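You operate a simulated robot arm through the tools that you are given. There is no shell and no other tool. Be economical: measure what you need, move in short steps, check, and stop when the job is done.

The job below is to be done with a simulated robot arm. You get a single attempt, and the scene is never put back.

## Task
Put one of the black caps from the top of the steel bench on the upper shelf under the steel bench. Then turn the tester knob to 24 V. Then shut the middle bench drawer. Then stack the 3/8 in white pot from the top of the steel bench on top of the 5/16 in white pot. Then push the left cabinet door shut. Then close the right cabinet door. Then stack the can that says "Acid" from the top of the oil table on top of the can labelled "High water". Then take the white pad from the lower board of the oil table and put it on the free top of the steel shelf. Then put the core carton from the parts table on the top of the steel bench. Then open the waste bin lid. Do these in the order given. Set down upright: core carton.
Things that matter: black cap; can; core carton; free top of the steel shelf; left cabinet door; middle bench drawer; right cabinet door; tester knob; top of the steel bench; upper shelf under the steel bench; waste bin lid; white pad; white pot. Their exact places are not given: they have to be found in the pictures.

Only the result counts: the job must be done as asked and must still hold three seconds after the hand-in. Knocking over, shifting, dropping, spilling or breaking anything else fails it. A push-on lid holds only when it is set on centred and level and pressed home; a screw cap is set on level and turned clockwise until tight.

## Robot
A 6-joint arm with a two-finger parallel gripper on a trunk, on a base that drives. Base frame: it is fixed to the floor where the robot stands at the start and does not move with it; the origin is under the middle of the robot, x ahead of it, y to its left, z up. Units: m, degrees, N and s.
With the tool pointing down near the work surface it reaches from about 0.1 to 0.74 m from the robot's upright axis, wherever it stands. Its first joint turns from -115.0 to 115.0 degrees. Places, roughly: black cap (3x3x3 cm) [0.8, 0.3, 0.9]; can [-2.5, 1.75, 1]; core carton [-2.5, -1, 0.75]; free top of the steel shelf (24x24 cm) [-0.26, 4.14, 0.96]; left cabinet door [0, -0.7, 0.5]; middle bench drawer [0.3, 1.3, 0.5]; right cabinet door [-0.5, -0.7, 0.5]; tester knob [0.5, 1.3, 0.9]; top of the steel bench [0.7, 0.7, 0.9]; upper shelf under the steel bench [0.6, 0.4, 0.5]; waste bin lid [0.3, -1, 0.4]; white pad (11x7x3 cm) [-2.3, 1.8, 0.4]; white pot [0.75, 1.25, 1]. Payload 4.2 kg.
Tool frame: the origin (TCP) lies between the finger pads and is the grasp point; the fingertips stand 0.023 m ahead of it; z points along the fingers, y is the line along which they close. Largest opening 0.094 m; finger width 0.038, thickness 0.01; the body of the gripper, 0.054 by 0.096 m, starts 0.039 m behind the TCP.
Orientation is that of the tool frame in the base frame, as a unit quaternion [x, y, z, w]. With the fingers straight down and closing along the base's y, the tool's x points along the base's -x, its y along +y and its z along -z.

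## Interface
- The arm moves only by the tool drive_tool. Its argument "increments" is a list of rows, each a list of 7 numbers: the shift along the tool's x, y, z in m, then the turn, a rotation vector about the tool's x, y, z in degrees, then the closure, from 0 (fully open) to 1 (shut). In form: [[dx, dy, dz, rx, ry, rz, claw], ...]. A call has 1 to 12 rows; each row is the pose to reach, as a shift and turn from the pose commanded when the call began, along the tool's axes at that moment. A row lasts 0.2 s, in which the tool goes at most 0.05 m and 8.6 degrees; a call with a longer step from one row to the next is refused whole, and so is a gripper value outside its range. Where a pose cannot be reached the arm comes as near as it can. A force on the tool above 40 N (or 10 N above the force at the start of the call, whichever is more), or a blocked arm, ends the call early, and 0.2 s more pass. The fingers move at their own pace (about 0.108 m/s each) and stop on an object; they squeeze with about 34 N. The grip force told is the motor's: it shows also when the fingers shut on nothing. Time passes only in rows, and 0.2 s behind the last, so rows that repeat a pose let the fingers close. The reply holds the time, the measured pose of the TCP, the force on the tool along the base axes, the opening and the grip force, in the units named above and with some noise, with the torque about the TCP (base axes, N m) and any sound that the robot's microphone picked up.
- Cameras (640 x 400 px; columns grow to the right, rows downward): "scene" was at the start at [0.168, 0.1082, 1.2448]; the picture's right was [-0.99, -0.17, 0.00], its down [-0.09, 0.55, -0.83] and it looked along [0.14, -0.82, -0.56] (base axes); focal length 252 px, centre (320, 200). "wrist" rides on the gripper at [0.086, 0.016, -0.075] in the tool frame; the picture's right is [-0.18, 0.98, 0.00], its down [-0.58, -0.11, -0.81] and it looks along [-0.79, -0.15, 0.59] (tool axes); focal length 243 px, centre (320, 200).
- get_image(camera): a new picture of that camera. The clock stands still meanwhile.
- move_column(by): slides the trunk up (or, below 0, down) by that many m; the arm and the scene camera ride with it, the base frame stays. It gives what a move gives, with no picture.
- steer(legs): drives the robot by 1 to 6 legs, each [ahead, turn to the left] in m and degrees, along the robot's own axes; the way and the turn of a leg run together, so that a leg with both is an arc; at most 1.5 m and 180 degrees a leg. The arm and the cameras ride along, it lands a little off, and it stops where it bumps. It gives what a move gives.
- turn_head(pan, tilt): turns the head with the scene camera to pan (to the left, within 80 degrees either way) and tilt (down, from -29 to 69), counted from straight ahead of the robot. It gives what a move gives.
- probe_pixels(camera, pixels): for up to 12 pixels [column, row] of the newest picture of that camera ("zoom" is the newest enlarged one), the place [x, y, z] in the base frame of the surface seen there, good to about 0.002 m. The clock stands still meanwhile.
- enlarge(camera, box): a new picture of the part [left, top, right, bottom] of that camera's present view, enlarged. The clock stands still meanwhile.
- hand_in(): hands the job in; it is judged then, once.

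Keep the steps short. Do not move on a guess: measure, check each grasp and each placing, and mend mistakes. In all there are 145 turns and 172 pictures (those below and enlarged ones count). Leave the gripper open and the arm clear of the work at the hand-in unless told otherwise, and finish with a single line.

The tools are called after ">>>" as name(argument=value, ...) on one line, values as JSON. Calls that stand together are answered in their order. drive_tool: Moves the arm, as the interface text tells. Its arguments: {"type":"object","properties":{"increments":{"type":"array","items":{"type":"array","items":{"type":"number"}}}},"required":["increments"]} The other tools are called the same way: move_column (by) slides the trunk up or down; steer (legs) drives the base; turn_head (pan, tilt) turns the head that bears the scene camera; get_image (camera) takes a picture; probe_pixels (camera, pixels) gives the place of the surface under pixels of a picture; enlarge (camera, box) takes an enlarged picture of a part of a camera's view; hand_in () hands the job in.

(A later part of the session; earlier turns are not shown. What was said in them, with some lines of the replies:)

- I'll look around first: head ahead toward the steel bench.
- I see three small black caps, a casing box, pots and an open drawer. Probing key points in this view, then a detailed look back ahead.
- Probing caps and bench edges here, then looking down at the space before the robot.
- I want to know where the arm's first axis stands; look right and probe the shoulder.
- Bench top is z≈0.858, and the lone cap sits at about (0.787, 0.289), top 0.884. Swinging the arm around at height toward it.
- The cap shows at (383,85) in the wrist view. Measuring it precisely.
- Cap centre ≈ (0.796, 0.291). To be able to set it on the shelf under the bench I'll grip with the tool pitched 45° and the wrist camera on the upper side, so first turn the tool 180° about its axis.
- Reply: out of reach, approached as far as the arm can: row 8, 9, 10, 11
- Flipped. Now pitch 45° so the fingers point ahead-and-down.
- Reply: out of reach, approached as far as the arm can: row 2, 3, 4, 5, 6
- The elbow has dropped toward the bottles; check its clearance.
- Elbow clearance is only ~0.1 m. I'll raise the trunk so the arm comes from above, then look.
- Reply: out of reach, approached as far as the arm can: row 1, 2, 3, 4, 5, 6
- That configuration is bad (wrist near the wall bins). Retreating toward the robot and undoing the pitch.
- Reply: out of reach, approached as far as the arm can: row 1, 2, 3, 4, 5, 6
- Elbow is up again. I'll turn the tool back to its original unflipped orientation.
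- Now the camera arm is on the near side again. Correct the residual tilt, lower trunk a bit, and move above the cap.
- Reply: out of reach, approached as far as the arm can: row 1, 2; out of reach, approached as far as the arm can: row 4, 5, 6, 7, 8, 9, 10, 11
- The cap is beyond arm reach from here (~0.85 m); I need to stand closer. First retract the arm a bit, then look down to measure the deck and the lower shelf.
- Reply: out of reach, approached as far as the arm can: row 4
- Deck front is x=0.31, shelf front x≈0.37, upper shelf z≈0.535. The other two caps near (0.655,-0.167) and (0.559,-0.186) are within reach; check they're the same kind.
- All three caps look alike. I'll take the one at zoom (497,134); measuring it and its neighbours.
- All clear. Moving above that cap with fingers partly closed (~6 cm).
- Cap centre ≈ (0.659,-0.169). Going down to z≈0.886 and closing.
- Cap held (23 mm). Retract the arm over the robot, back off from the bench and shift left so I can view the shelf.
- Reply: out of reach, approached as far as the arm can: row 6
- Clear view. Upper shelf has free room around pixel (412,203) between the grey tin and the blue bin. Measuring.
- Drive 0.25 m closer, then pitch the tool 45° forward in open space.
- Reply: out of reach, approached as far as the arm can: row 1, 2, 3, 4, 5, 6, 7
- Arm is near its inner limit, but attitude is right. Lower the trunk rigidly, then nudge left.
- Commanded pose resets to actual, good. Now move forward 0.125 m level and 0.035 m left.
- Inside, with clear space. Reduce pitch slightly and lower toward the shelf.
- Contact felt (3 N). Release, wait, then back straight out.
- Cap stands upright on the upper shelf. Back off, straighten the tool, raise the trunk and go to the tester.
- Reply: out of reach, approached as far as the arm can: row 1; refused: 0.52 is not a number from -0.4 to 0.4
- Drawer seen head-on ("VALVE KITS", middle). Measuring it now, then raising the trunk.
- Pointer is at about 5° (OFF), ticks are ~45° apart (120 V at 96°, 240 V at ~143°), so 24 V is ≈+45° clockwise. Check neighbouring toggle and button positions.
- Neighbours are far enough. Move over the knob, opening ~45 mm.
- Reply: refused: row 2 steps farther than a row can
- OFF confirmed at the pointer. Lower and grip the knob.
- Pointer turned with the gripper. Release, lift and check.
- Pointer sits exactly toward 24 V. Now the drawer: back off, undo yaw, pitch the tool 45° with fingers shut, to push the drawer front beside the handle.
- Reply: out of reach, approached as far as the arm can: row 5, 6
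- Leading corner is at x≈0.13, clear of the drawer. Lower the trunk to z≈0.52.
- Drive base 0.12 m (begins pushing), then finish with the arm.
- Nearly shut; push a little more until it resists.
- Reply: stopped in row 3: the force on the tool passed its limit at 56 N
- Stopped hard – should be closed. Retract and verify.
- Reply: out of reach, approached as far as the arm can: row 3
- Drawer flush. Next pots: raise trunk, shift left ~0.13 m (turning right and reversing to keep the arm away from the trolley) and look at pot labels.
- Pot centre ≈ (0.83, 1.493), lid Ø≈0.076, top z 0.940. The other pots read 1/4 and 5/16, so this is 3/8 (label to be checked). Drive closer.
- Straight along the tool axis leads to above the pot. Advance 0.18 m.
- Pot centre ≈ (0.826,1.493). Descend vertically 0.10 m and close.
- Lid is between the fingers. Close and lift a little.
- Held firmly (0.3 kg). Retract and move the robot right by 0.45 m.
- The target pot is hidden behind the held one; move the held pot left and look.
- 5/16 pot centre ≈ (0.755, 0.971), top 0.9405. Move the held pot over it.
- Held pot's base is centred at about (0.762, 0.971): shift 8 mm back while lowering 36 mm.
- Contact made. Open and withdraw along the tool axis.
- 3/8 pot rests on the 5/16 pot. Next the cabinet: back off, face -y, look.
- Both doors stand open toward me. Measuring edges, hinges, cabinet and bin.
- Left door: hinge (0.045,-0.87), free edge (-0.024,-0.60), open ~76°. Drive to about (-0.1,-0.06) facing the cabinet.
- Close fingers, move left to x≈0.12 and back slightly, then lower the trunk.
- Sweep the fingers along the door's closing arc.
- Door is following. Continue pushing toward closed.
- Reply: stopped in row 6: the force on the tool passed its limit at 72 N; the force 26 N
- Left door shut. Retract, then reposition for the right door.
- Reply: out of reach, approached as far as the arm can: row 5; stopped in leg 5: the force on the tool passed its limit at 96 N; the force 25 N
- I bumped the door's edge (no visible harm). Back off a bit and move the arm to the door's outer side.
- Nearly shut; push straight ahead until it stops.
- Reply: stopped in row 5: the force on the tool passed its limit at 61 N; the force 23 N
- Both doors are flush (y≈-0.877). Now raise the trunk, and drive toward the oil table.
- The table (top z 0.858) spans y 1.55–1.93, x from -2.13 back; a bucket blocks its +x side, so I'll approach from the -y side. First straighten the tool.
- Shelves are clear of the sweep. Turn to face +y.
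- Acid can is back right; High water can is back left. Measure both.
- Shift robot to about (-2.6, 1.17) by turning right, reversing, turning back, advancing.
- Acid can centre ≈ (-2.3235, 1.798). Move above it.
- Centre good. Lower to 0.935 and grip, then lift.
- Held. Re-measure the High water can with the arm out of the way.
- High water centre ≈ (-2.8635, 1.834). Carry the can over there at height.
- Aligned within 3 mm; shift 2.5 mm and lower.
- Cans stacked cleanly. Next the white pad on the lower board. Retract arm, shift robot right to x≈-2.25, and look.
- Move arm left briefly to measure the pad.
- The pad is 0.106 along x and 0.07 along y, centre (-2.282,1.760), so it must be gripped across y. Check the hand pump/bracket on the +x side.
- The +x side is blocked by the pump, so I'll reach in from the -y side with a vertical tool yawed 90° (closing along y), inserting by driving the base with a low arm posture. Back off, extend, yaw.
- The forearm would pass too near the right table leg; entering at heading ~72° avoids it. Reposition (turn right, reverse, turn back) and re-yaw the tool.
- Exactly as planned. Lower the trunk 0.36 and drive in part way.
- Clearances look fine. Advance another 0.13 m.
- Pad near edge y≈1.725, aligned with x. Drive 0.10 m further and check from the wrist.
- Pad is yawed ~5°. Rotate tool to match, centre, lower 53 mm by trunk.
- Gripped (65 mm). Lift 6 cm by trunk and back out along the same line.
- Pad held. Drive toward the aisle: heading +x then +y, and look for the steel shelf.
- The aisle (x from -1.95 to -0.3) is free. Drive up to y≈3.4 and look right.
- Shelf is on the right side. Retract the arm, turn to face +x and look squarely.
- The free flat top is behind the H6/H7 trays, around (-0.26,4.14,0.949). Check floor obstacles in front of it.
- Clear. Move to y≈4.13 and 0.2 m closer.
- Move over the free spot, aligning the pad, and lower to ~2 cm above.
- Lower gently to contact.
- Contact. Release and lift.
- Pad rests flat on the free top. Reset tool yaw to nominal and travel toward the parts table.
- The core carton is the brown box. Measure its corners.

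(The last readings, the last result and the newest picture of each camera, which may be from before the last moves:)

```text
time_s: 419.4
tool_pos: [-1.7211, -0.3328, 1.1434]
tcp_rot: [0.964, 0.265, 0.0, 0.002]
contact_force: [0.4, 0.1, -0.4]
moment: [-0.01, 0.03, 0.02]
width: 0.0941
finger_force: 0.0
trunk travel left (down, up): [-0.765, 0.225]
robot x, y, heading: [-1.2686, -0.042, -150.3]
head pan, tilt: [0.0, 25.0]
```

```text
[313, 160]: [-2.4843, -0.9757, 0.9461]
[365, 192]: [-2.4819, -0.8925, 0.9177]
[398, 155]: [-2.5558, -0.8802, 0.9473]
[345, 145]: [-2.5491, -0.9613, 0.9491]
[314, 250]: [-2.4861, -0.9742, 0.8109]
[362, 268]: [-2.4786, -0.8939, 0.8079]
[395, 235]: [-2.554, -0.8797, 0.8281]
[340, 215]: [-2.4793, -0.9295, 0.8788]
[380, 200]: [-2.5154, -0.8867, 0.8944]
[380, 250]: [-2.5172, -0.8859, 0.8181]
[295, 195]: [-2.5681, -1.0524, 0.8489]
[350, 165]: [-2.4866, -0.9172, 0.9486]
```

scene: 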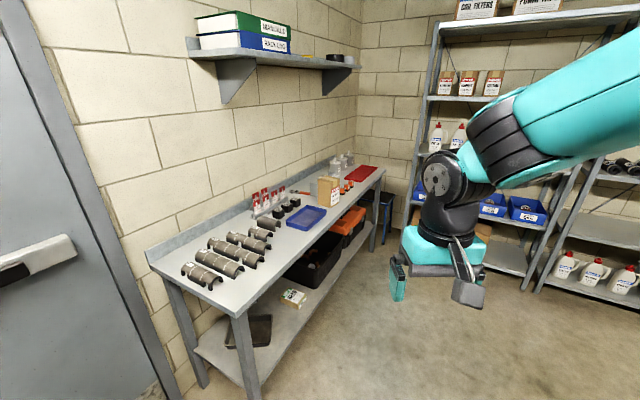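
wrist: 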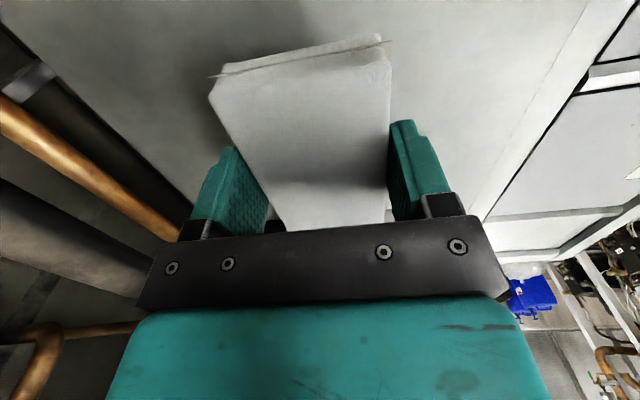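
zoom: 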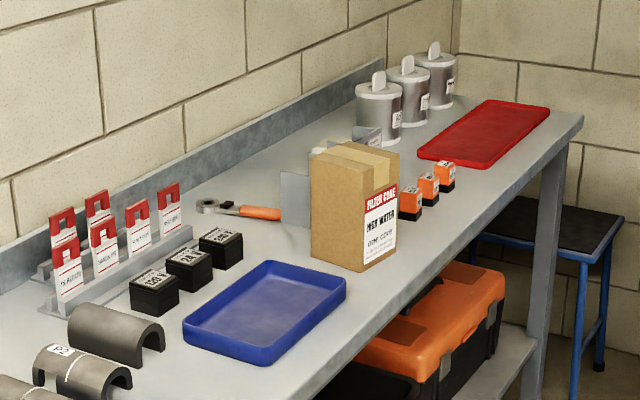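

Carton ≈ 8×8×15 cm, centre (-2.52,-0.927), yaw ~8° clockwise, top 0.949. Drive to face it.

>>> steer(legs=[[0, -18.7], [1.25, 0], [0, 79]])

>>> turn_head(pan=0, tilt=40)

>>> get_image(camera="scene")

```text
time_s: 430.2
tool_pos: [-2.4756, -0.8174, 1.1424]
tcp_rot: [0.7, 0.714, 0.001, 0.002]
contact_force: [-0.2, 0.3, -0.1]
moment: [-0.01, -0.03, -0.03]
width: 0.0942
finger_force: 0.1
trunk travel left (down, up): [-0.765, 0.225]
robot x, y, heading: [-2.5031, -0.2833, -89.9]
head pan, tilt: [0.0, 25.0]
```

```text
time_s: 431.0
tool_pos: [-2.4767, -0.8178, 1.1436]
tcp_rot: [0.7, 0.714, 0.001, 0.002]
contact_force: [0.6, 0.2, -1.0]
moment: [-0.01, 0.02, -0.01]
width: 0.094
finger_force: 0.2
trunk travel left (down, up): [-0.765, 0.225]
robot x, y, heading: [-2.5032, -0.2796, -90.0]
head pan, tilt: [0.0, 40.0]
```

```text
62 pictures are left
```

scene: 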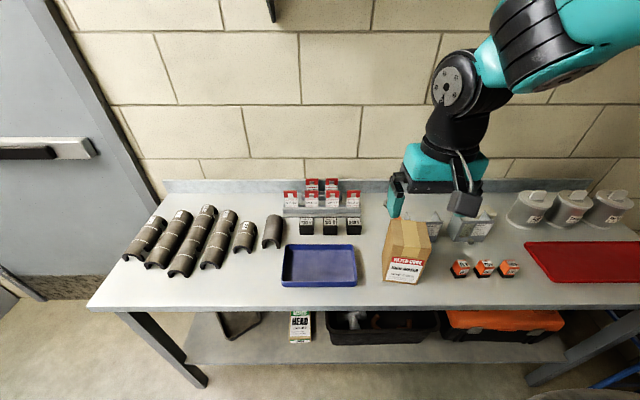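

>>> enlarge(camera="scene", box=[360, 200, 480, 290])

>>> probe_pixels(camera="scene", pixels=[[389, 258], [420, 263], [398, 222], [427, 224], [385, 277], [422, 283], [410, 240], [400, 240], [415, 260], [432, 222], [460, 235]])

```text
4.44 times, centred on (420, 245) of scene
```

zoom: 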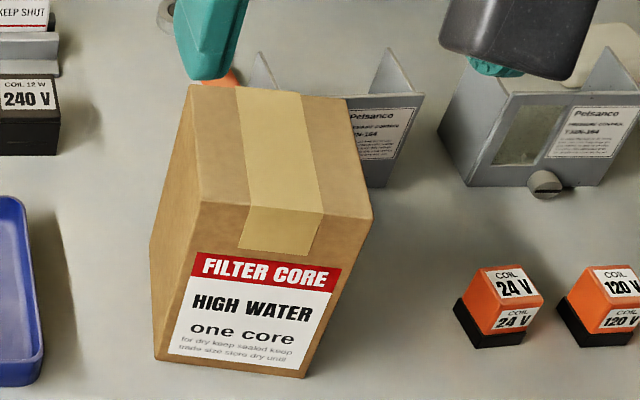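

```text
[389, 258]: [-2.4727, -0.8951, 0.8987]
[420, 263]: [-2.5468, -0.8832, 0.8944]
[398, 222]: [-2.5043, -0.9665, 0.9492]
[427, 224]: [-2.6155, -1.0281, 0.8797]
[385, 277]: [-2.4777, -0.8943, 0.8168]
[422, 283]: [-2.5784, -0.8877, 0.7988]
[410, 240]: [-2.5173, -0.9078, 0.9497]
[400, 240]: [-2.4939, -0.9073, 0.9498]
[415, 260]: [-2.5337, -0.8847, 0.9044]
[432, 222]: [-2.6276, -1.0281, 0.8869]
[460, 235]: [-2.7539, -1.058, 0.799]
```

>>> probe_pixels(camera="zoom", pixels=[[194, 92], [345, 102], [366, 212], [207, 200], [330, 120], [205, 130], [355, 160], [375, 150], [385, 185]])

```text
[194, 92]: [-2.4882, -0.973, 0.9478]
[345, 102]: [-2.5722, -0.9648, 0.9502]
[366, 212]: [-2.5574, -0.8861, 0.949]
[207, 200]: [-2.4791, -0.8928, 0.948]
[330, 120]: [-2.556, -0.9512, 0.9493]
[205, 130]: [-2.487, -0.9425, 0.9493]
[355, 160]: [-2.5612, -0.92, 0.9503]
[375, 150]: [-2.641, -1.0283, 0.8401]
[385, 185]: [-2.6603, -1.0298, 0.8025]
```

Carton centre (-2.524,-0.929), yaw ≈6.5° cw. Align above it and check with the wrist camera.

>>> drive_tool(increments=[[-0.037, -0.017, 0, 0, 0, 3.8, 0], [-0.074, -0.034, 0, 0, 0, 7.6, 0], [-0.11, -0.05, 0, 0, 0, 7.6, 0], [-0.11, -0.05, 0.045, 0, 0, 7.6, 0], [-0.11, -0.05, 0.09, 0, 0, 7.6, 0], [-0.11, -0.05, 0.125, 0, 0, 7.6, 0]])

>>> get_image(camera="wrist")

```text
time_s: 432.4
tool_pos: [-2.525, -0.9292, 1.0153]
tcp_rot: [0.746, 0.665, 0.002, 0.002]
contact_force: [-0.2, 0.8, -0.2]
moment: [-0.02, 0.0, -0.02]
width: 0.0943
finger_force: 0.0
trunk travel left (down, up): [-0.765, 0.225]
robot x, y, heading: [-2.5034, -0.2812, -90.2]
head pan, tilt: [0.0, 40.0]
```

```text
60 pictures are left
```

wrist: 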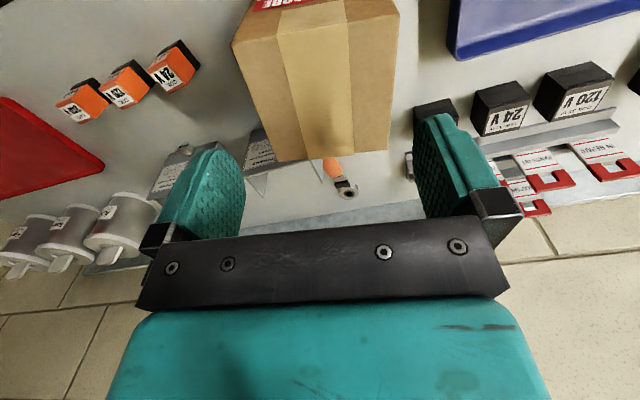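

>>> probe_pixels(camera="wrist", pixels=[[278, 158], [386, 147], [236, 38], [395, 14], [256, 100], [390, 90]])

```text
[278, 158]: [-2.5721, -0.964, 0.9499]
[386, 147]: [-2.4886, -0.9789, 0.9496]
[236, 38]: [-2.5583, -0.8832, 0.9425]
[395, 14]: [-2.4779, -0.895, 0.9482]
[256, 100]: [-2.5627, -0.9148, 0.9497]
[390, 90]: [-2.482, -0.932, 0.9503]
```

Yaw is ~9°; trim 2.3° and lower to z≈0.925, then grip.

>>> drive_tool(increments=[[0.0, 0.001, 0.03, 0, 0, 2.3, 0], [0.0, 0.001, 0.055, 0, 0, 2.3, 0], [0.0, 0.001, 0.075, 0, 0, 2.3, 0], [0.0, 0.001, 0.09, 0, 0, 2.3, 0]])

>>> get_image(camera="wrist")

```text
time_s: 433.4
tool_pos: [-2.5232, -0.9278, 0.9268]
tcp_rot: [0.759, 0.651, 0.001, 0.002]
contact_force: [-0.1, -0.1, -0.3]
moment: [0.0, 0.03, 0.0]
width: 0.0938
finger_force: 0.2
trunk travel left (down, up): [-0.765, 0.225]
robot x, y, heading: [-2.5036, -0.2786, -90.0]
head pan, tilt: [0.0, 40.0]
```

```text
59 pictures are left
```

wrist: 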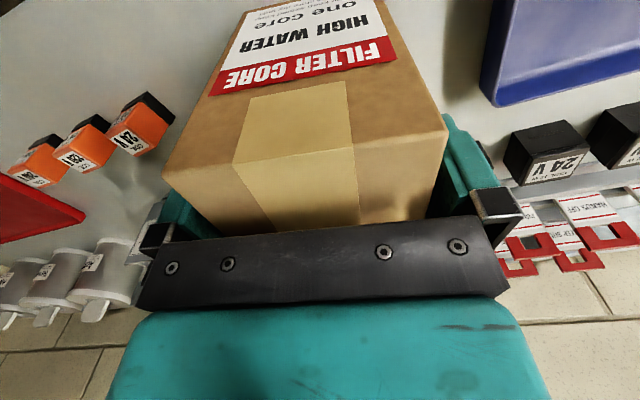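

Fingers straddle the carton with no contact. Close and lift.

>>> drive_tool(increments=[[0, 0, 0, 0, 0, 0, 0.4], [0, 0, 0, 0, 0, 0, 0.8], [0, 0, 0, 0, 0, 0, 1], [0, 0, 0, 0, 0, 0, 1]])

>>> drive_tool(increments=[[0, 0, -0.04, 0, 0, 0, 1], [0, 0, -0.08, 0, 0, 0, 1], [0, 0, -0.125, 0, 0, 0, 1], [0, 0, -0.17, 0, 0, 0, 1], [0.03, 0, -0.2, 0, 0, 0, 1], [0.07, 0, -0.22, 0, 0, 0, 1], [0.1, 0, -0.22, 0, 0, 0, 1]])

>>> get_image(camera="scene")

```text
time_s: 434.4
tool_pos: [-2.5228, -0.929, 0.9268]
tcp_rot: [0.759, 0.652, 0.001, 0.001]
contact_force: [-0.7, -0.5, 0.3]
moment: [-0.06, 0.32, -0.07]
width: 0.0879
finger_force: 34.5
trunk travel left (down, up): [-0.765, 0.225]
robot x, y, heading: [-2.5038, -0.2775, -89.9]
head pan, tilt: [0.0, 40.0]
```

```text
time_s: 436.0
tool_pos: [-2.5069, -0.8309, 1.1485]
tcp_rot: [0.759, 0.651, 0.001, 0.001]
contact_force: [0.2, -1.0, -5.4]
moment: [0.02, 0.0, -0.03]
width: 0.0877
finger_force: 34.0
trunk travel left (down, up): [-0.765, 0.225]
robot x, y, heading: [-2.5034, -0.2802, -89.7]
head pan, tilt: [0.0, 40.0]
```

```text
58 pictures are left
```

scene: 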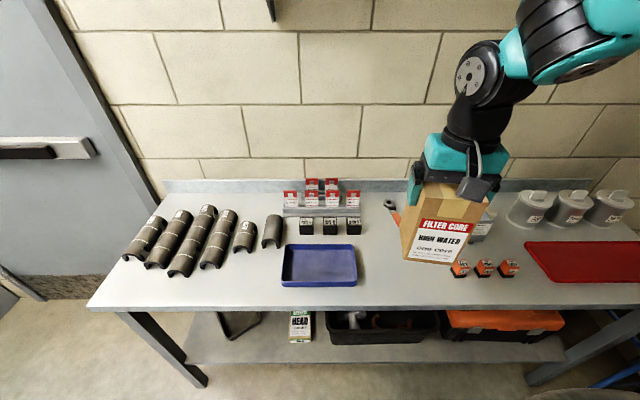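

Carton held (0.55 kg). Carry it to the bench: stop first at about (-1.0, 1.28).

>>> move_column(by=0.05)

>>> steer(legs=[[-0.4, 0], [0, 89.7], [1.5, 0], [0, 90], [1.16, 0], [0, -90]])

>>> turn_head(pan=0, tilt=30)

>>> get_image(camera="scene")

```text
time_s: 436.9
tool_pos: [-2.5085, -0.8314, 1.1996]
tcp_rot: [0.759, 0.651, 0.0, 0.001]
contact_force: [0.0, -0.8, -4.9]
moment: [0.03, 0.02, 0.02]
width: 0.0878
finger_force: 33.6
trunk travel left (down, up): [-0.815, 0.175]
robot x, y, heading: [-2.5032, -0.2786, -90.0]
head pan, tilt: [0.0, 40.0]
```

```text
time_s: 463.5
tool_pos: [-0.3516, 1.1681, 1.1995]
tcp_rot: [0.118, 0.993, 0.002, 0.0]
contact_force: [0.8, -0.9, -5.1]
moment: [0.01, 0.0, -0.03]
width: 0.0879
finger_force: 33.6
trunk travel left (down, up): [-0.815, 0.175]
robot x, y, heading: [-0.899, 1.2198, -4.3]
head pan, tilt: [0.0, 40.0]
```

```text
time_s: 464.2
tool_pos: [-0.352, 1.1678, 1.1989]
tcp_rot: [0.117, 0.993, 0.001, -0.001]
contact_force: [0.7, -0.1, -4.5]
moment: [0.02, 0.04, -0.02]
width: 0.0877
finger_force: 33.9
trunk travel left (down, up): [-0.815, 0.175]
robot x, y, heading: [-0.9002, 1.221, -4.5]
head pan, tilt: [0.0, 30.0]
```

```text
57 pictures are left
```

scene: 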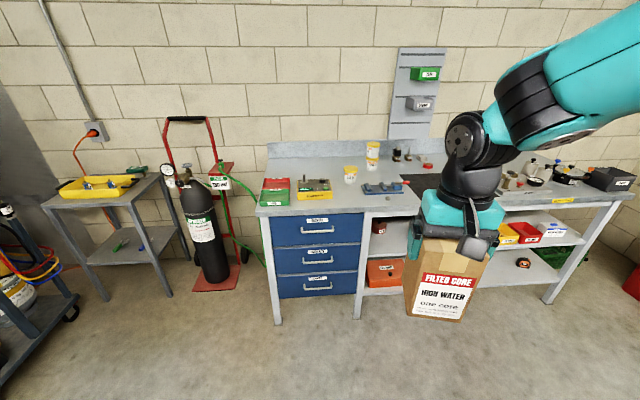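

>>> steer(legs=[[0, 8.5], [0.7, 0], [0.17, -4]])

>>> turn_head(pan=10, tilt=40)

>>> get_image(camera="scene")

```text
time_s: 469.8
tool_pos: [0.5212, 1.2655, 1.1978]
tcp_rot: [0.077, 0.997, 0.002, 0.0]
contact_force: [0.1, -0.4, -5.6]
moment: [0.01, 0.02, -0.02]
width: 0.0878
finger_force: 34.0
trunk travel left (down, up): [-0.815, 0.175]
robot x, y, heading: [-0.0326, 1.272, 0.3]
head pan, tilt: [0.0, 30.0]
```

```text
time_s: 470.5
tool_pos: [0.5206, 1.2666, 1.1993]
tcp_rot: [0.077, 0.997, 0.002, 0.0]
contact_force: [-0.3, -1.1, -5.3]
moment: [0.01, 0.01, 0.02]
width: 0.0878
finger_force: 33.8
trunk travel left (down, up): [-0.815, 0.175]
robot x, y, heading: [-0.0302, 1.2735, -0.2]
head pan, tilt: [10.0, 40.0]
```

```text
56 pictures are left
```

scene: 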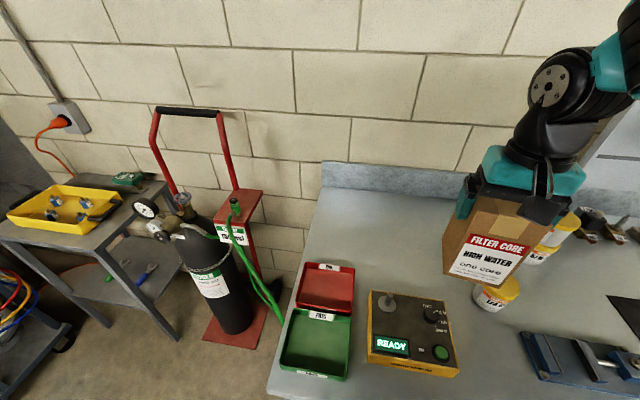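

>>> probe_pixels(camera="scene", pixels=[[400, 250], [354, 268], [430, 240], [380, 290], [448, 300], [495, 285], [420, 270]])

>>> drive_tool(increments=[[-0.037, 0.013, 0, 0, 0, 0, 1], [-0.074, 0.026, 0, 0, 0, 0, 1], [-0.11, 0.04, 0, 0, 0, 0, 1], [-0.143, 0.03, 0.0, 0, 0, 0, 1]])

```text
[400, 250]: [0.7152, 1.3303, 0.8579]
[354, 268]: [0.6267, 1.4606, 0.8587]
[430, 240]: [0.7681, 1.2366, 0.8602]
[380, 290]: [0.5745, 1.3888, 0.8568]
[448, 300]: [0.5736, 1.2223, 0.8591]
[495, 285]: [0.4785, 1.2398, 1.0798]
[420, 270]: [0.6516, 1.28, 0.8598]
```

```text
time_s: 471.5
tool_pos: [0.6677, 1.2727, 1.199]
tcp_rot: [0.077, 0.997, 0.001, 0.0]
contact_force: [-0.2, 0.4, -5.3]
moment: [0.05, -0.01, -0.03]
width: 0.0881
finger_force: 34.0
trunk travel left (down, up): [-0.815, 0.175]
robot x, y, heading: [-0.0343, 1.2673, -0.3]
head pan, tilt: [10.0, 40.0]
```

Spot (0.668,1.273) is free. Lower to 2 cm above the bench.

>>> drive_tool(increments=[[0, 0, 0.045, 0, 0, 0, 1], [0, 0, 0.09, 0, 0, 0, 1], [0, 0, 0.135, 0, 0, 0, 1], [0, 0, 0.17, 0, 0, 0, 1], [0, 0, 0.195, 0, 0, 0, 1]])

>>> get_image(camera="scene")

```text
time_s: 472.7
tool_pos: [0.6674, 1.2719, 1.0029]
tcp_rot: [0.077, 0.997, 0.002, 0.0]
contact_force: [0.3, -0.9, -5.9]
moment: [0.01, 0.06, 0.0]
width: 0.0881
finger_force: 33.6
trunk travel left (down, up): [-0.815, 0.175]
robot x, y, heading: [-0.0283, 1.2707, -0.1]
head pan, tilt: [10.0, 40.0]
```

```text
55 pictures are left
```

scene: 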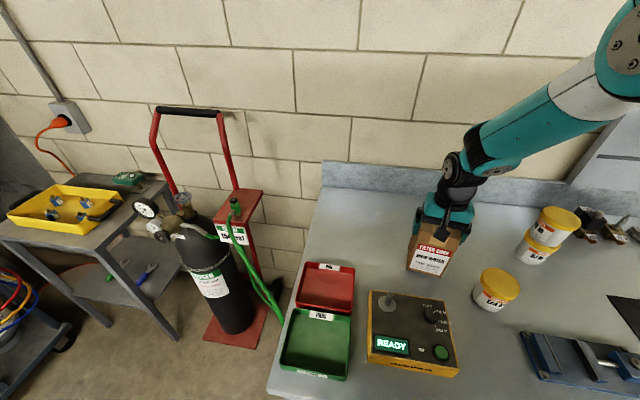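

Lower in small steps to contact.

>>> drive_tool(increments=[[0, 0, 0.008, 0, 0, 0, 1], [0, 0, 0.014, 0, 0, 0, 1], [0, 0, 0.016, 0, 0, 0, 1]])

>>> drive_tool(increments=[[0, 0, 0.001, 0, 0, 0, 1], [0, 0, 0.002, 0, 0, 0, 1]])

```text
time_s: 473.5
tool_pos: [0.6669, 1.273, 0.9882]
tcp_rot: [0.077, 0.997, 0.001, 0.001]
contact_force: [0.6, 0.1, -5.3]
moment: [0.0, 0.02, -0.01]
width: 0.0878
finger_force: 34.0
trunk travel left (down, up): [-0.815, 0.175]
robot x, y, heading: [-0.0296, 1.2736, 0.1]
head pan, tilt: [10.0, 40.0]
```

```text
time_s: 474.1
tool_pos: [0.6666, 1.2734, 0.9874]
tcp_rot: [0.077, 0.997, 0.001, 0.002]
contact_force: [0.1, -1.9, 10.9]
moment: [-0.87, 0.63, 0.12]
width: 0.0881
finger_force: 33.9
trunk travel left (down, up): [-0.815, 0.175]
robot x, y, heading: [-0.0345, 1.271, 0.1]
head pan, tilt: [10.0, 40.0]
```

Firm contact. Open and lift straight up.

>>> drive_tool(increments=[[0, 0, -0.001, 0, 0, 0, 0.3], [0, 0, -0.001, 0, 0, 0, 0], [0, 0, -0.001, 0, 0, 0, 0], [0, 0, -0.02, 0, 0, 0, 0], [0, 0, -0.045, 0, 0, 0, 0], [0, 0, -0.08, 0, 0, 0, 0], [0, 0, -0.12, 0, 0, 0, 0], [0, 0, -0.16, 0, 0, 0, 0], [0, 0, -0.2, 0, 0, 0, 0]])

>>> get_image(camera="scene")

```text
time_s: 476.1
tool_pos: [0.6659, 1.2733, 1.1854]
tcp_rot: [0.076, 0.997, 0.002, 0.0]
contact_force: [1.1, 0.4, -0.2]
moment: [0.0, 0.01, -0.02]
width: 0.0943
finger_force: 0.1
trunk travel left (down, up): [-0.815, 0.175]
robot x, y, heading: [-0.0313, 1.2722, 0.0]
head pan, tilt: [10.0, 40.0]
```

```text
54 pictures are left
```

scene: 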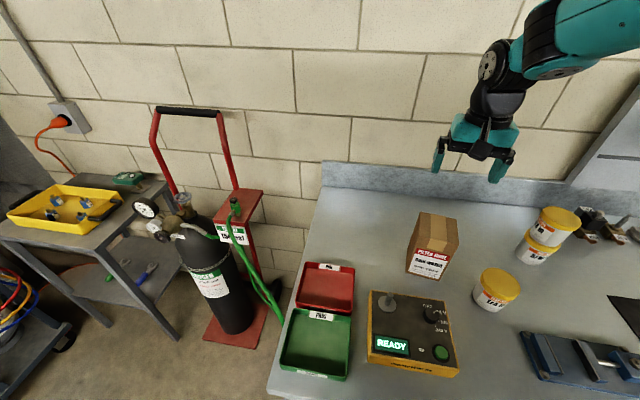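

Carton stands upright on the bench. Last: the waste bin lid. Retract and drive to the bin.

>>> drive_tool(increments=[[0.04, 0, 0, 0, 0, 0, 0], [0.08, 0, 0, 0, 0, 0, 0], [0.12, 0, 0, 0, 0, 0, 0], [0.15, 0, 0, 0, 0, 0, 0]])

>>> steer(legs=[[-0.5, 0], [0, -72], [1.0, 0], [0.6, 0], [0, -18]])

>>> turn_head(pan=20, tilt=45)

>>> get_image(camera="scene")

```text
time_s: 477.1
tool_pos: [0.5163, 1.2948, 1.1871]
tcp_rot: [0.077, 0.997, 0.002, 0.0]
contact_force: [0.7, -0.1, -0.5]
moment: [0.01, 0.01, 0.04]
width: 0.0938
finger_force: 0.0
trunk travel left (down, up): [-0.815, 0.175]
robot x, y, heading: [-0.0276, 1.2715, -0.3]
head pan, tilt: [10.0, 40.0]
```

```text
time_s: 491.9
tool_pos: [0.0351, -0.8023, 1.1858]
tcp_rot: [0.757, 0.653, 0.001, 0.002]
contact_force: [-1.6, 0.0, -0.3]
moment: [0.03, 0.0, 0.0]
width: 0.0939
finger_force: 0.0
trunk travel left (down, up): [-0.815, 0.175]
robot x, y, heading: [0.0091, -0.2525, -89.8]
head pan, tilt: [10.0, 40.0]
```

```text
time_s: 492.6
tool_pos: [0.0358, -0.801, 1.1866]
tcp_rot: [0.757, 0.653, 0.001, 0.001]
contact_force: [0.3, 0.4, -0.5]
moment: [0.0, 0.0, 0.02]
width: 0.0938
finger_force: 0.0
trunk travel left (down, up): [-0.815, 0.175]
robot x, y, heading: [0.0074, -0.2564, -89.9]
head pan, tilt: [20.0, 45.0]
```

```text
53 pictures are left
```

scene: 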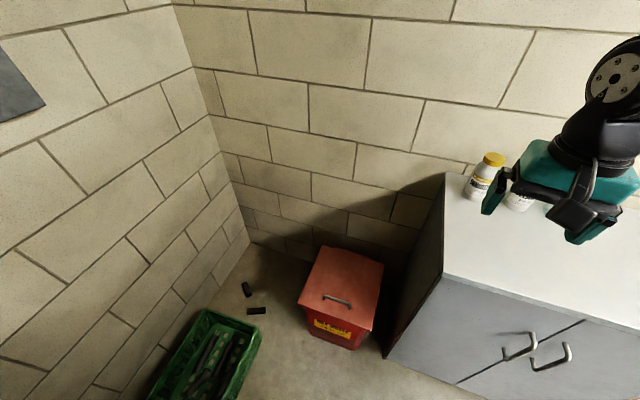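

>>> enlarge(camera="scene", box=[280, 235, 400, 355])

>>> probe_pixels(camera="zoom", pixels=[[185, 70], [430, 125], [130, 250], [400, 300], [215, 195], [330, 220], [270, 200], [272, 215], [270, 260], [265, 300], [300, 100], [420, 210]])

```text
3.33 times, centred on (340, 295) of scene
```

zoom: 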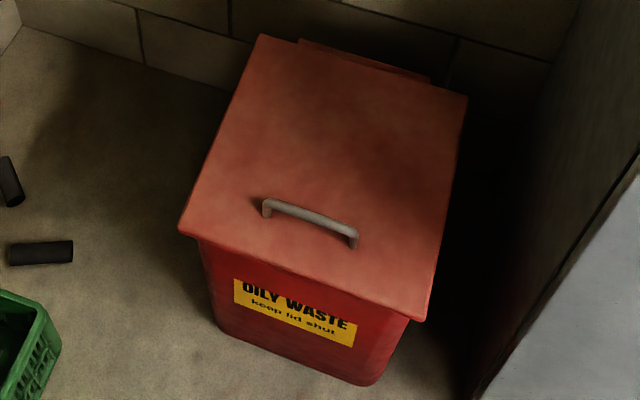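

```text
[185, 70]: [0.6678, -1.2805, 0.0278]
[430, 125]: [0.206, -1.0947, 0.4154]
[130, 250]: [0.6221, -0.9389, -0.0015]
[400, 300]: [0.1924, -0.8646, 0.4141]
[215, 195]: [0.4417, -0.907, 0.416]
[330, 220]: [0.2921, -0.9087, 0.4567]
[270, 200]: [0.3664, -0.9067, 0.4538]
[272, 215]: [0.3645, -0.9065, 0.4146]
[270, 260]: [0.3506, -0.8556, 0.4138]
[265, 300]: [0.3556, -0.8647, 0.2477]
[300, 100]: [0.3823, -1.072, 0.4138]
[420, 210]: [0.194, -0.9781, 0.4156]
```

Lid (z 0.415) hinges at the back (y≈-1.15); handle bar runs along x at (0.328, -0.907, 0.452). I'll grip the bar with a forward-pitched tool rolled 90° and swing it over. First move left and straighten yaw.

>>> drive_tool(increments=[[0.013, 0.04, 0, 0, 0, -2, 0.3], [0.026, 0.08, 0, 0, 0, -4, 0.3], [0.04, 0.12, 0, 0, 0, -6, 0.3], [0.053, 0.16, 0, 0, 0, -8.4, 0.3], [0.066, 0.2, 0, 0, 0, -8.4, 0.3], [0.08, 0.24, 0, 0, 0, -8.4, 0.3], [0.0925, 0.2835, 0, 0, 0, -8.4, 0.3]])

>>> drive_tool(increments=[[0, 0, 0, 0, -8, 0, 0.3], [0, 0, 0, 0, -16, 0, 0.3], [0, 0, 0, 0, -24, 0, 0.3], [0, 0, 0, 0, -32, 0, 0.3], [0, 0, 0, 0, -40, 0, 0.3], [0, 0, 0, 0, -48, 0, 0.3], [0, 0, 0, 0, -56, 0, 0.3], [0, 0, 0, 0, -62, 0, 0.3]])

```text
time_s: 494.2
tool_pos: [0.33, -0.7509, 1.1883]
tcp_rot: [0.709, 0.705, 0.0, 0.002]
contact_force: [-0.6, 0.5, 0.2]
moment: [0.01, -0.01, 0.0]
width: 0.066
finger_force: 0.1
trunk travel left (down, up): [-0.815, 0.175]
robot x, y, heading: [0.0049, -0.2551, -89.7]
head pan, tilt: [20.0, 45.0]
```

```text
time_s: 496.2
tool_pos: [0.3023, -0.7932, 1.1995]
tcp_rot: [0.641, 0.566, -0.377, 0.355]
contact_force: [-0.2, 0.6, -0.8]
moment: [-0.02, 0.03, 0.0]
width: 0.0657
finger_force: 0.0
trunk travel left (down, up): [-0.815, 0.175]
robot x, y, heading: [0.0063, -0.2581, -89.8]
head pan, tilt: [20.0, 45.0]
stopped in row 8: the arm was blocked; the commanded pose is now the measured one
```

>>> turn_head(pan=30, tilt=25)

>>> get_image(camera="scene")

```text
time_s: 497.1
tool_pos: [0.3011, -0.7945, 1.1968]
tcp_rot: [0.64, 0.567, -0.377, 0.355]
contact_force: [0.2, 0.5, -0.4]
moment: [-0.02, 0.0, -0.01]
width: 0.0657
finger_force: 0.1
trunk travel left (down, up): [-0.815, 0.175]
robot x, y, heading: [0.0035, -0.2533, -89.6]
head pan, tilt: [30.0, 25.0]
```

```text
51 pictures are left
```

scene: 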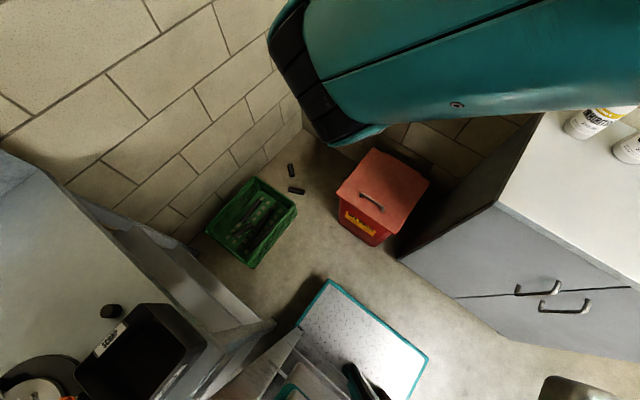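

The view looks oddly tilted – possibly the forearm touched the head. Check geometry by probing known points.

>>> probe_pixels(camera="scene", pixels=[[525, 290], [385, 170], [370, 195], [360, 340], [400, 300], [100, 340], [480, 340], [400, 60], [350, 130]])

>>> drive_tool(increments=[[0, 0, 0, 0, 8, 0, 0.3], [0, 0, 0, 0, 16, 0, 0.3], [0, 0, 0, 0, 24, 0, 0.3]])

>>> get_image(camera="scene")

```text
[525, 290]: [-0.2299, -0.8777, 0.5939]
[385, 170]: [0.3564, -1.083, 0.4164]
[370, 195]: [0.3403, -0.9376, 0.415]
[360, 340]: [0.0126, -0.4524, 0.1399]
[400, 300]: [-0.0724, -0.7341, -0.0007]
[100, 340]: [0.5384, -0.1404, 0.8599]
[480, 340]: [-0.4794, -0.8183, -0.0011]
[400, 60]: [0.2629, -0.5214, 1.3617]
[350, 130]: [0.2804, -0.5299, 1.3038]
```

```text
time_s: 497.9
tool_pos: [0.3058, -0.7877, 1.191]
tcp_rot: [0.699, 0.636, -0.237, 0.225]
contact_force: [-0.5, -0.2, 0.2]
moment: [0.02, -0.02, -0.03]
width: 0.0658
finger_force: 0.1
trunk travel left (down, up): [-0.815, 0.175]
robot x, y, heading: [0.0075, -0.2528, -89.8]
head pan, tilt: [30.0, 25.0]
```

```text
50 pictures are left
```

scene: 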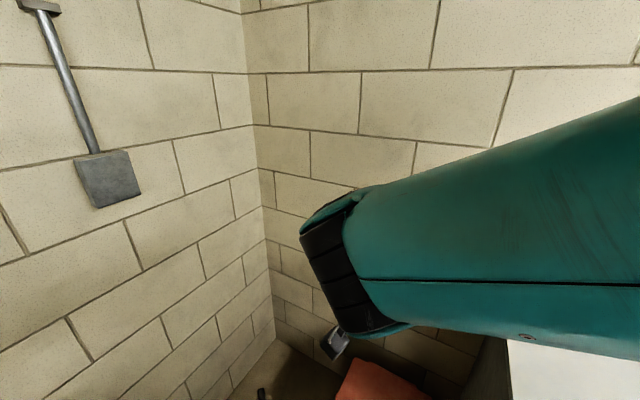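

The forearm bumps the head when reaching left-pitched. Better to turn the robot so the bin is straight ahead. Check floor room for turning: restore vertical tool first and look left-down.

>>> drive_tool(increments=[[0, -0.03, 0, 0, 8, 0, 0.3], [0, -0.07, 0, 0, 16, 0, 0.3], [0, -0.11, 0, 0, 24, 0, 0.3], [0, -0.15, 0, 0, 32, 0, 0.3], [0, -0.2, 0, 0, 37, 0, 0.3]])

>>> turn_head(pan=45, tilt=55)

>>> get_image(camera="scene")

```text
time_s: 499.1
tool_pos: [0.1058, -0.7708, 1.1895]
tcp_rot: [0.738, 0.674, -0.001, 0.013]
contact_force: [1.5, -0.3, -0.2]
moment: [0.01, 0.05, 0.02]
width: 0.0657
finger_force: 0.0
trunk travel left (down, up): [-0.815, 0.175]
robot x, y, heading: [0.0084, -0.2516, -89.4]
head pan, tilt: [30.0, 25.0]
```

```text
time_s: 500.0
tool_pos: [0.1051, -0.7709, 1.1897]
tcp_rot: [0.739, 0.674, -0.004, 0.014]
contact_force: [0.3, -0.6, -0.8]
moment: [-0.02, 0.01, -0.02]
width: 0.0661
finger_force: 0.0
trunk travel left (down, up): [-0.815, 0.175]
robot x, y, heading: [0.004, -0.2586, -89.7]
head pan, tilt: [45.0, 55.0]
```

```text
49 pictures are left
```

scene: 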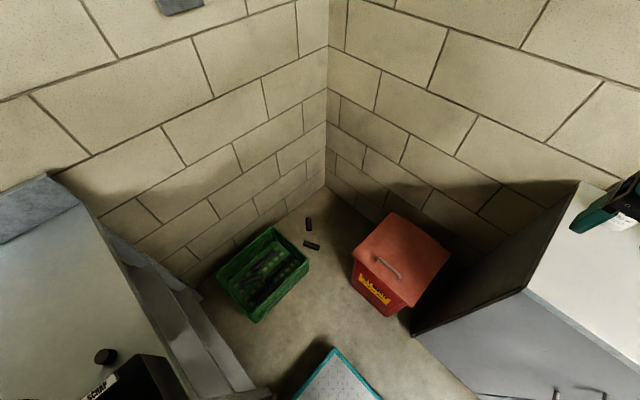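

>>> probe_pixels(camera="scene", pixels=[[262, 322], [308, 268], [215, 280], [262, 392], [250, 380], [200, 345], [270, 360], [310, 320], [333, 355], [312, 246], [110, 240], [330, 330]])

```text
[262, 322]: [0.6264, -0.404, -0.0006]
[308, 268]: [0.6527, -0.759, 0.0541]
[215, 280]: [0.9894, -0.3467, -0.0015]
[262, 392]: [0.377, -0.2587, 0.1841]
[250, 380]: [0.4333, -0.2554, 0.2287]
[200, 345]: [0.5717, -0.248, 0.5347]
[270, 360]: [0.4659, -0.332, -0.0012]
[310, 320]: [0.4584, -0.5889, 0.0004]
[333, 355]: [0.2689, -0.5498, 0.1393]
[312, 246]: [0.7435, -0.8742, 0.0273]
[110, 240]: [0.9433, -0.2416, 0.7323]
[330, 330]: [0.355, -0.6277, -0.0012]
```

Floor is free there. Turn to heading ≈-65° and advance so the bin is straight ahead; align tool azimuth to -y, then pitch.

>>> steer(legs=[[0, 24.7], [0.13, 0]])

>>> drive_tool(increments=[[0, 0, 0, 0, 0, 6.5, 0.72], [0, 0, 0, 0, 0, 13, 0.72], [0, 0, 0, 0, 0, 19.4, 0.72]])

>>> drive_tool(increments=[[0, 0, 0, 0, -8, 0, 0.72], [0, 0, 0, 0, -16, 0, 0.72], [0, 0, 0, 0, -24, 0, 0.72], [0, 0, 0, 0, -32, 0, 0.72], [0, 0, 0, 0, -40, 0, 0.72], [0, 0, 0, 0, -48, 0, 0.72], [0, 0, 0, 0, -54, 0, 0.72], [0, 0, 0, 0, -60, 0, 0.72]])

```text
time_s: 502.6
tool_pos: [0.3688, -0.7976, 1.1903]
tcp_rot: [0.576, 0.817, 0.001, 0.014]
contact_force: [-0.2, -0.1, 0.6]
moment: [0.02, -0.01, -0.02]
width: 0.0657
finger_force: 0.0
trunk travel left (down, up): [-0.815, 0.175]
robot x, y, heading: [0.0632, -0.3669, -64.6]
head pan, tilt: [45.0, 55.0]
```

```text
time_s: 503.4
tool_pos: [0.3695, -0.7981, 1.1901]
tcp_rot: [0.706, 0.708, 0.003, 0.014]
contact_force: [0.4, 0.5, 0.5]
moment: [-0.02, -0.01, 0.0]
width: 0.0261
finger_force: 0.2
trunk travel left (down, up): [-0.815, 0.175]
robot x, y, heading: [0.0609, -0.3687, -64.8]
head pan, tilt: [45.0, 55.0]
```

```text
time_s: 505.2
tool_pos: [0.3686, -0.7978, 1.1911]
tcp_rot: [0.612, 0.607, -0.35, 0.367]
contact_force: [-0.7, -0.7, 0.4]
moment: [-0.01, 0.02, -0.05]
width: 0.0262
finger_force: 0.0
trunk travel left (down, up): [-0.815, 0.175]
robot x, y, heading: [0.0615, -0.376, -64.8]
head pan, tilt: [45.0, 55.0]
```

Pitch reached cleanly. Now roll −90° about the tool axis so the fingers close in the vertical plane.

>>> drive_tool(increments=[[0, 0, 0, 0, 0, -8.2, 0.72], [0, 0, 0, 0, 0, -16.4, 0.72], [0, 0, 0, 0, 0, -24.6, 0.72], [0, 0, 0, 0, 0, -32.8, 0.72], [0, 0, 0, 0, 0, -41, 0.72], [0, 0, 0, 0, 0, -49.2, 0.72], [0, 0, 0, 0, 0, -57.4, 0.72], [0, 0, 0, 0, 0, -65.6, 0.72], [0, 0, 0, 0, 0, -73.8, 0.72], [0, 0, 0, 0, 0, -82, 0.72], [0, 0, 0, 0, 0, -90, 0.72]])

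>>> move_column(by=-0.4)

>>> turn_head(pan=10, tilt=45)

>>> get_image(camera="scene")

```text
time_s: 507.6
tool_pos: [0.3699, -0.7974, 1.1889]
tcp_rot: [0.003, 0.862, -0.507, 0.01]
contact_force: [0.0, 0.2, 0.1]
moment: [0.02, -0.02, -0.02]
width: 0.0262
finger_force: 0.1
trunk travel left (down, up): [-0.815, 0.175]
robot x, y, heading: [0.0614, -0.3707, -64.9]
head pan, tilt: [45.0, 55.0]
```

```text
time_s: 511.4
tool_pos: [0.3691, -0.7978, 0.7912]
tcp_rot: [0.004, 0.862, -0.507, 0.011]
contact_force: [-0.2, 0.6, 0.9]
moment: [-0.02, -0.01, 0.01]
width: 0.0262
finger_force: 0.0
trunk travel left (down, up): [-0.415, 0.575]
robot x, y, heading: [0.0638, -0.3706, -64.7]
head pan, tilt: [45.0, 55.0]
```

```text
time_s: 512.4
tool_pos: [0.369, -0.7986, 0.7891]
tcp_rot: [0.004, 0.862, -0.506, 0.01]
contact_force: [-0.2, -0.3, -0.4]
moment: [0.0, 0.02, 0.0]
width: 0.0262
finger_force: 0.1
trunk travel left (down, up): [-0.415, 0.575]
robot x, y, heading: [0.0656, -0.3731, -64.9]
head pan, tilt: [10.0, 45.0]
```

```text
48 pictures are left
```

scene: 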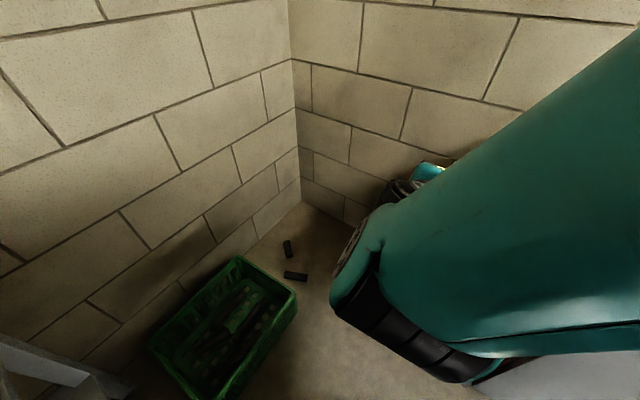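

Lower the trunk 0.30 m and inspect with the wrist camera (looking along the bar).

>>> move_column(by=-0.3)

>>> drive_tool(increments=[[0.02, 0, 0, 0, 0, 0, 0.72], [0.041, 0, 0, 0, 0, 0, 0.72]])

>>> get_image(camera="wrist")

```text
time_s: 515.4
tool_pos: [0.3686, -0.798, 0.4897]
tcp_rot: [0.004, 0.862, -0.506, 0.011]
contact_force: [-0.7, 0.2, -1.6]
moment: [0.01, -0.03, -0.01]
width: 0.0264
finger_force: 0.0
trunk travel left (down, up): [-0.115, 0.875]
robot x, y, heading: [0.0609, -0.3743, -64.9]
head pan, tilt: [10.0, 45.0]
```

```text
time_s: 516.0
tool_pos: [0.3328, -0.7973, 0.4888]
tcp_rot: [0.005, 0.862, -0.506, 0.01]
contact_force: [-0.4, -0.1, -0.1]
moment: [0.01, 0.02, 0.04]
width: 0.0265
finger_force: 0.0
out of reach, approached as far as the arm can: row 2
trunk travel left (down, up): [-0.115, 0.875]
robot x, y, heading: [0.0613, -0.3718, -64.7]
head pan, tilt: [10.0, 45.0]
```

```text
47 pictures are left
5 turns are left
```

wrist: 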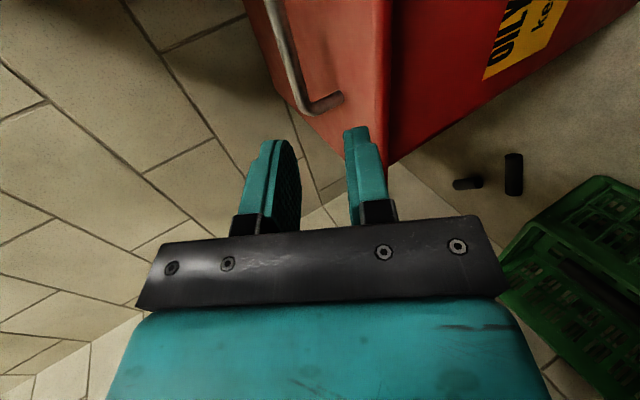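

Few turns remain, so I'll batch. Slide the fingers onto the bar (straight along the tool axis) and close.

>>> drive_tool(increments=[[0, -0.021, 0.0376, 0, 0, 0, 0.72], [0, -0.021, 0.075, 0, 0, 0, 0.72], [0, -0.021, 0.1074, 0, 0, 0, 0.72], [0, -0.021, 0.1074, 0, 0, 0, 1], [0, -0.021, 0.1074, 0, 0, 0, 1]])

>>> get_image(camera="wrist")

```text
time_s: 517.2
tool_pos: [0.3338, -0.9032, 0.4553]
tcp_rot: [0.003, 0.863, -0.506, 0.009]
contact_force: [-6.5, 16.2, -0.6]
moment: [0.13, 1.03, 1.06]
width: 0.0125
finger_force: 33.5
trunk travel left (down, up): [-0.115, 0.875]
robot x, y, heading: [0.0623, -0.3679, -64.9]
head pan, tilt: [10.0, 45.0]
```

```text
46 pictures are left
4 turns are left
```

wrist: 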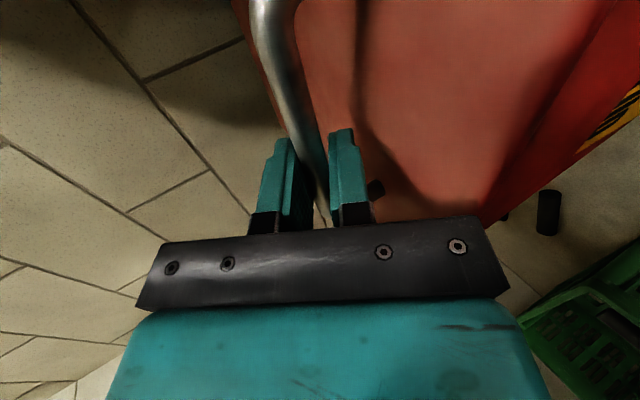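

Bar gripped (12.5 mm). Swing the lid up along its arc to ~50°, then ease the base forward for more reach.

>>> drive_tool(increments=[[0, -0.0293, -0.0076, -7.2, 0, 0, 1], [0, -0.0593, -0.0115, -14.4, 0, 0, 1], [0, -0.0895, -0.0116, -21.6, 0, 0, 1], [0, -0.1196, -0.008, -28.8, 0, 0, 1], [0, -0.149, -0.0006, -36, 0, 0, 1], [0, -0.1771, 0.0104, -43.2, 0, 0, 1], [0, -0.2038, 0.0249, -50.4, 0, 0, 1]])

>>> steer(legs=[[0.045, -2]])

>>> get_image(camera="wrist")

>>> turn_head(pan=-5, tilt=40)

>>> get_image(camera="scene")

```text
time_s: 518.8
tool_pos: [0.3335, -1.0229, 0.6217]
tcp_rot: [-0.002, 0.996, -0.091, 0.013]
contact_force: [16.3, 15.6, 9.9]
moment: [0.04, -0.57, 0.02]
width: 0.0118
finger_force: 33.8
trunk travel left (down, up): [-0.115, 0.875]
robot x, y, heading: [0.0611, -0.3715, -64.8]
head pan, tilt: [10.0, 45.0]
```

```text
time_s: 519.7
tool_pos: [0.3277, -1.073, 0.6207]
tcp_rot: [0.017, 0.996, -0.093, 0.011]
contact_force: [17.7, 13.2, 20.3]
moment: [0.02, 0.24, -0.55]
width: 0.0115
finger_force: 33.4
trunk travel left (down, up): [-0.115, 0.875]
robot x, y, heading: [0.0807, -0.4133, -66.9]
head pan, tilt: [10.0, 45.0]
```

```text
45 pictures are left
```

wrist: 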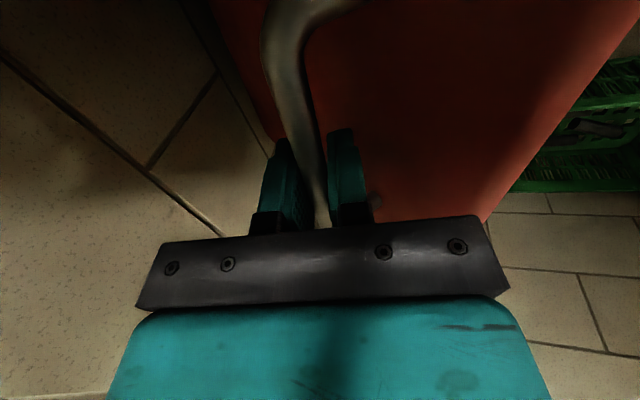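

```text
time_s: 520.5
tool_pos: [0.3296, -1.0735, 0.6223]
tcp_rot: [0.015, 0.996, -0.092, 0.01]
contact_force: [17.9, 12.8, 16.8]
moment: [-0.03, -0.12, -0.47]
width: 0.0116
finger_force: 33.8
trunk travel left (down, up): [-0.115, 0.875]
robot x, y, heading: [0.0817, -0.415, -66.9]
head pan, tilt: [-5.0, 40.0]
```

```text
44 pictures are left
3 turns are left
```

scene: 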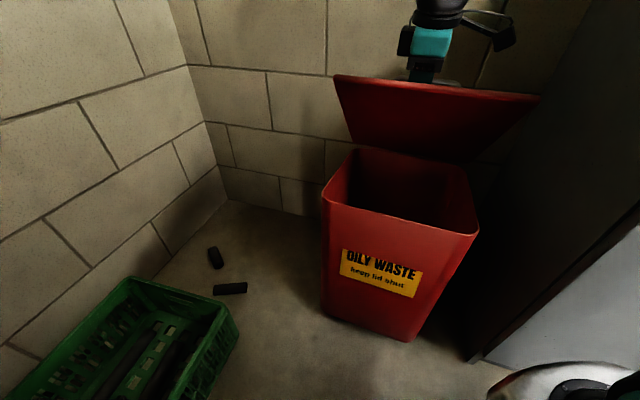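

The lid is ~60° open. I'll loosen so the bar just rests on the lower finger, turn the tool upright, carry the lid past vertical with small base steps and a final push, then lift clear and back off.

>>> drive_tool(increments=[[0, 0, 0, 0, 0, 0, 0.766], [0, -0.008, -0.0116, -6, 0, 0, 0.766], [0, -0.016, -0.0232, -11.5, 0, 0, 0.766]])

>>> steer(legs=[[0.045, -2]])

>>> steer(legs=[[0.02, -1]])

>>> drive_tool(increments=[[0, -0.025, 0, 0, 0, 0, 0.766], [0, -0.045, 0, 0, 0, 0, 0.766], [0, -0.045, 0, 0, 0, 0, 0.766]])

>>> get_image(camera="scene")

>>> move_column(by=0.25)

>>> steer(legs=[[-0.2, 0]])

>>> get_image(camera="scene")

```text
time_s: 521.3
tool_pos: [0.3268, -1.0877, 0.6474]
tcp_rot: [0.018, 1.0, 0.007, 0.013]
contact_force: [-11.0, -18.9, -4.6]
moment: [-5.37, -0.56, -0.55]
width: 0.0138
finger_force: 0.1
trunk travel left (down, up): [-0.115, 0.875]
robot x, y, heading: [0.0796, -0.4141, -66.7]
head pan, tilt: [-5.0, 40.0]
```

```text
time_s: 522.2
tool_pos: [0.3198, -1.1356, 0.6468]
tcp_rot: [0.033, 0.999, 0.009, 0.011]
contact_force: [-1.5, 4.1, 0.8]
moment: [-0.05, -0.01, 0.08]
width: 0.0234
finger_force: 2.4
trunk travel left (down, up): [-0.115, 0.875]
robot x, y, heading: [0.0978, -0.4522, -69.0]
head pan, tilt: [-5.0, 40.0]
```

```text
time_s: 523.0
tool_pos: [0.3171, -1.1515, 0.6473]
tcp_rot: [0.037, 0.999, 0.009, 0.012]
contact_force: [-1.0, 0.9, -1.3]
moment: [0.12, -0.13, 0.41]
width: 0.0263
finger_force: 4.5
trunk travel left (down, up): [-0.115, 0.875]
robot x, y, heading: [0.1069, -0.4721, -69.3]
head pan, tilt: [-5.0, 40.0]
stopped in leg 1: the robot was blocked; the commanded pose is now the measured one
```

```text
time_s: 523.8
tool_pos: [0.3097, -1.1958, 0.648]
tcp_rot: [0.036, 0.999, 0.001, 0.004]
contact_force: [3.7, 4.1, 26.1]
moment: [1.22, 0.22, 1.01]
width: 0.0336
finger_force: 12.8
out of reach, approached as far as the arm can: row 2
trunk travel left (down, up): [-0.115, 0.875]
robot x, y, heading: [0.1039, -0.4678, -69.6]
head pan, tilt: [-5.0, 40.0]
```

```text
43 pictures are left
```

scene: 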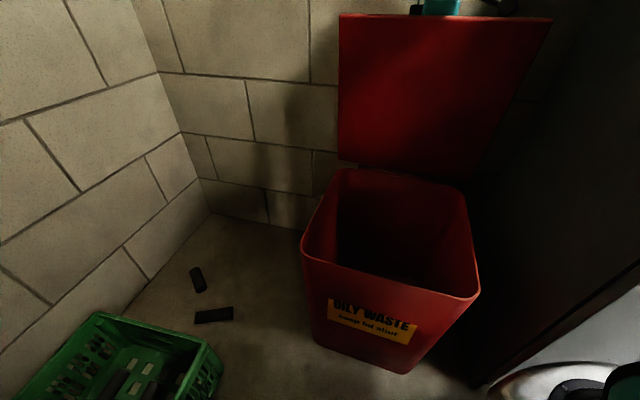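

```text
time_s: 526.4
tool_pos: [0.3106, -1.1953, 0.8978]
tcp_rot: [0.037, 0.999, 0.004, 0.003]
contact_force: [-0.9, -1.0, 0.1]
moment: [-0.02, 0.02, 0.0]
width: 0.022
finger_force: 0.1
trunk travel left (down, up): [-0.365, 0.625]
robot x, y, heading: [0.1021, -0.472, -69.6]
head pan, tilt: [-5.0, 40.0]
```

```text
time_s: 528.0
tool_pos: [0.2404, -1.0104, 0.8964]
tcp_rot: [0.035, 0.999, 0.003, 0.004]
contact_force: [0.0, 0.3, 0.3]
moment: [-0.01, 0.01, 0.02]
width: 0.0218
finger_force: 0.2
trunk travel left (down, up): [-0.365, 0.625]
robot x, y, heading: [0.0327, -0.2819, -69.3]
head pan, tilt: [-5.0, 40.0]
```

```text
42 pictures are left
2 turns are left
```

scene: 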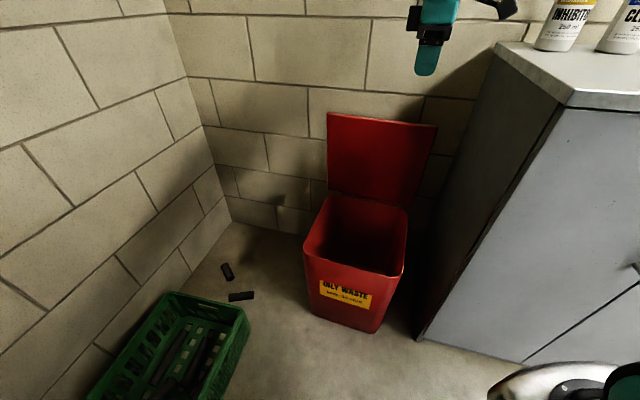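

The lid stands open on its own past vertical. Open the gripper, raise it clear, and hand in.

>>> move_column(by=0.25)

>>> drive_tool(increments=[[0, 0, 0, 0, 0, 0, 0], [0, 0, 0, 0, 0, 0, 0], [0, 0, 0, 0, 0, 0, 0]])

>>> hand_in()

```text
time_s: 530.6
tool_pos: [0.2417, -1.0093, 1.1471]
tcp_rot: [0.035, 0.999, 0.003, 0.004]
contact_force: [0.2, 0.0, -0.2]
moment: [0.02, -0.04, 0.0]
width: 0.0222
finger_force: 0.1
trunk travel left (down, up): [-0.615, 0.375]
robot x, y, heading: [0.0365, -0.2854, -69.5]
head pan, tilt: [-5.0, 40.0]
```

```text
time_s: 531.4
tool_pos: [0.2417, -1.0105, 1.1467]
tcp_rot: [0.035, 0.999, 0.002, 0.004]
contact_force: [-0.4, 0.0, 0.1]
moment: [-0.04, 0.01, 0.02]
width: 0.0938
finger_force: 0.1
trunk travel left (down, up): [-0.615, 0.375]
robot x, y, heading: [0.0357, -0.2769, -69.5]
head pan, tilt: [-5.0, 40.0]
```

```text
The job is handed in.
```

All ten steps are done in the order given and the job is handed in, with the gripper open and the arm clear; I picked the 3/8 in pot by elimination, as only "8 in" of its label was readable.
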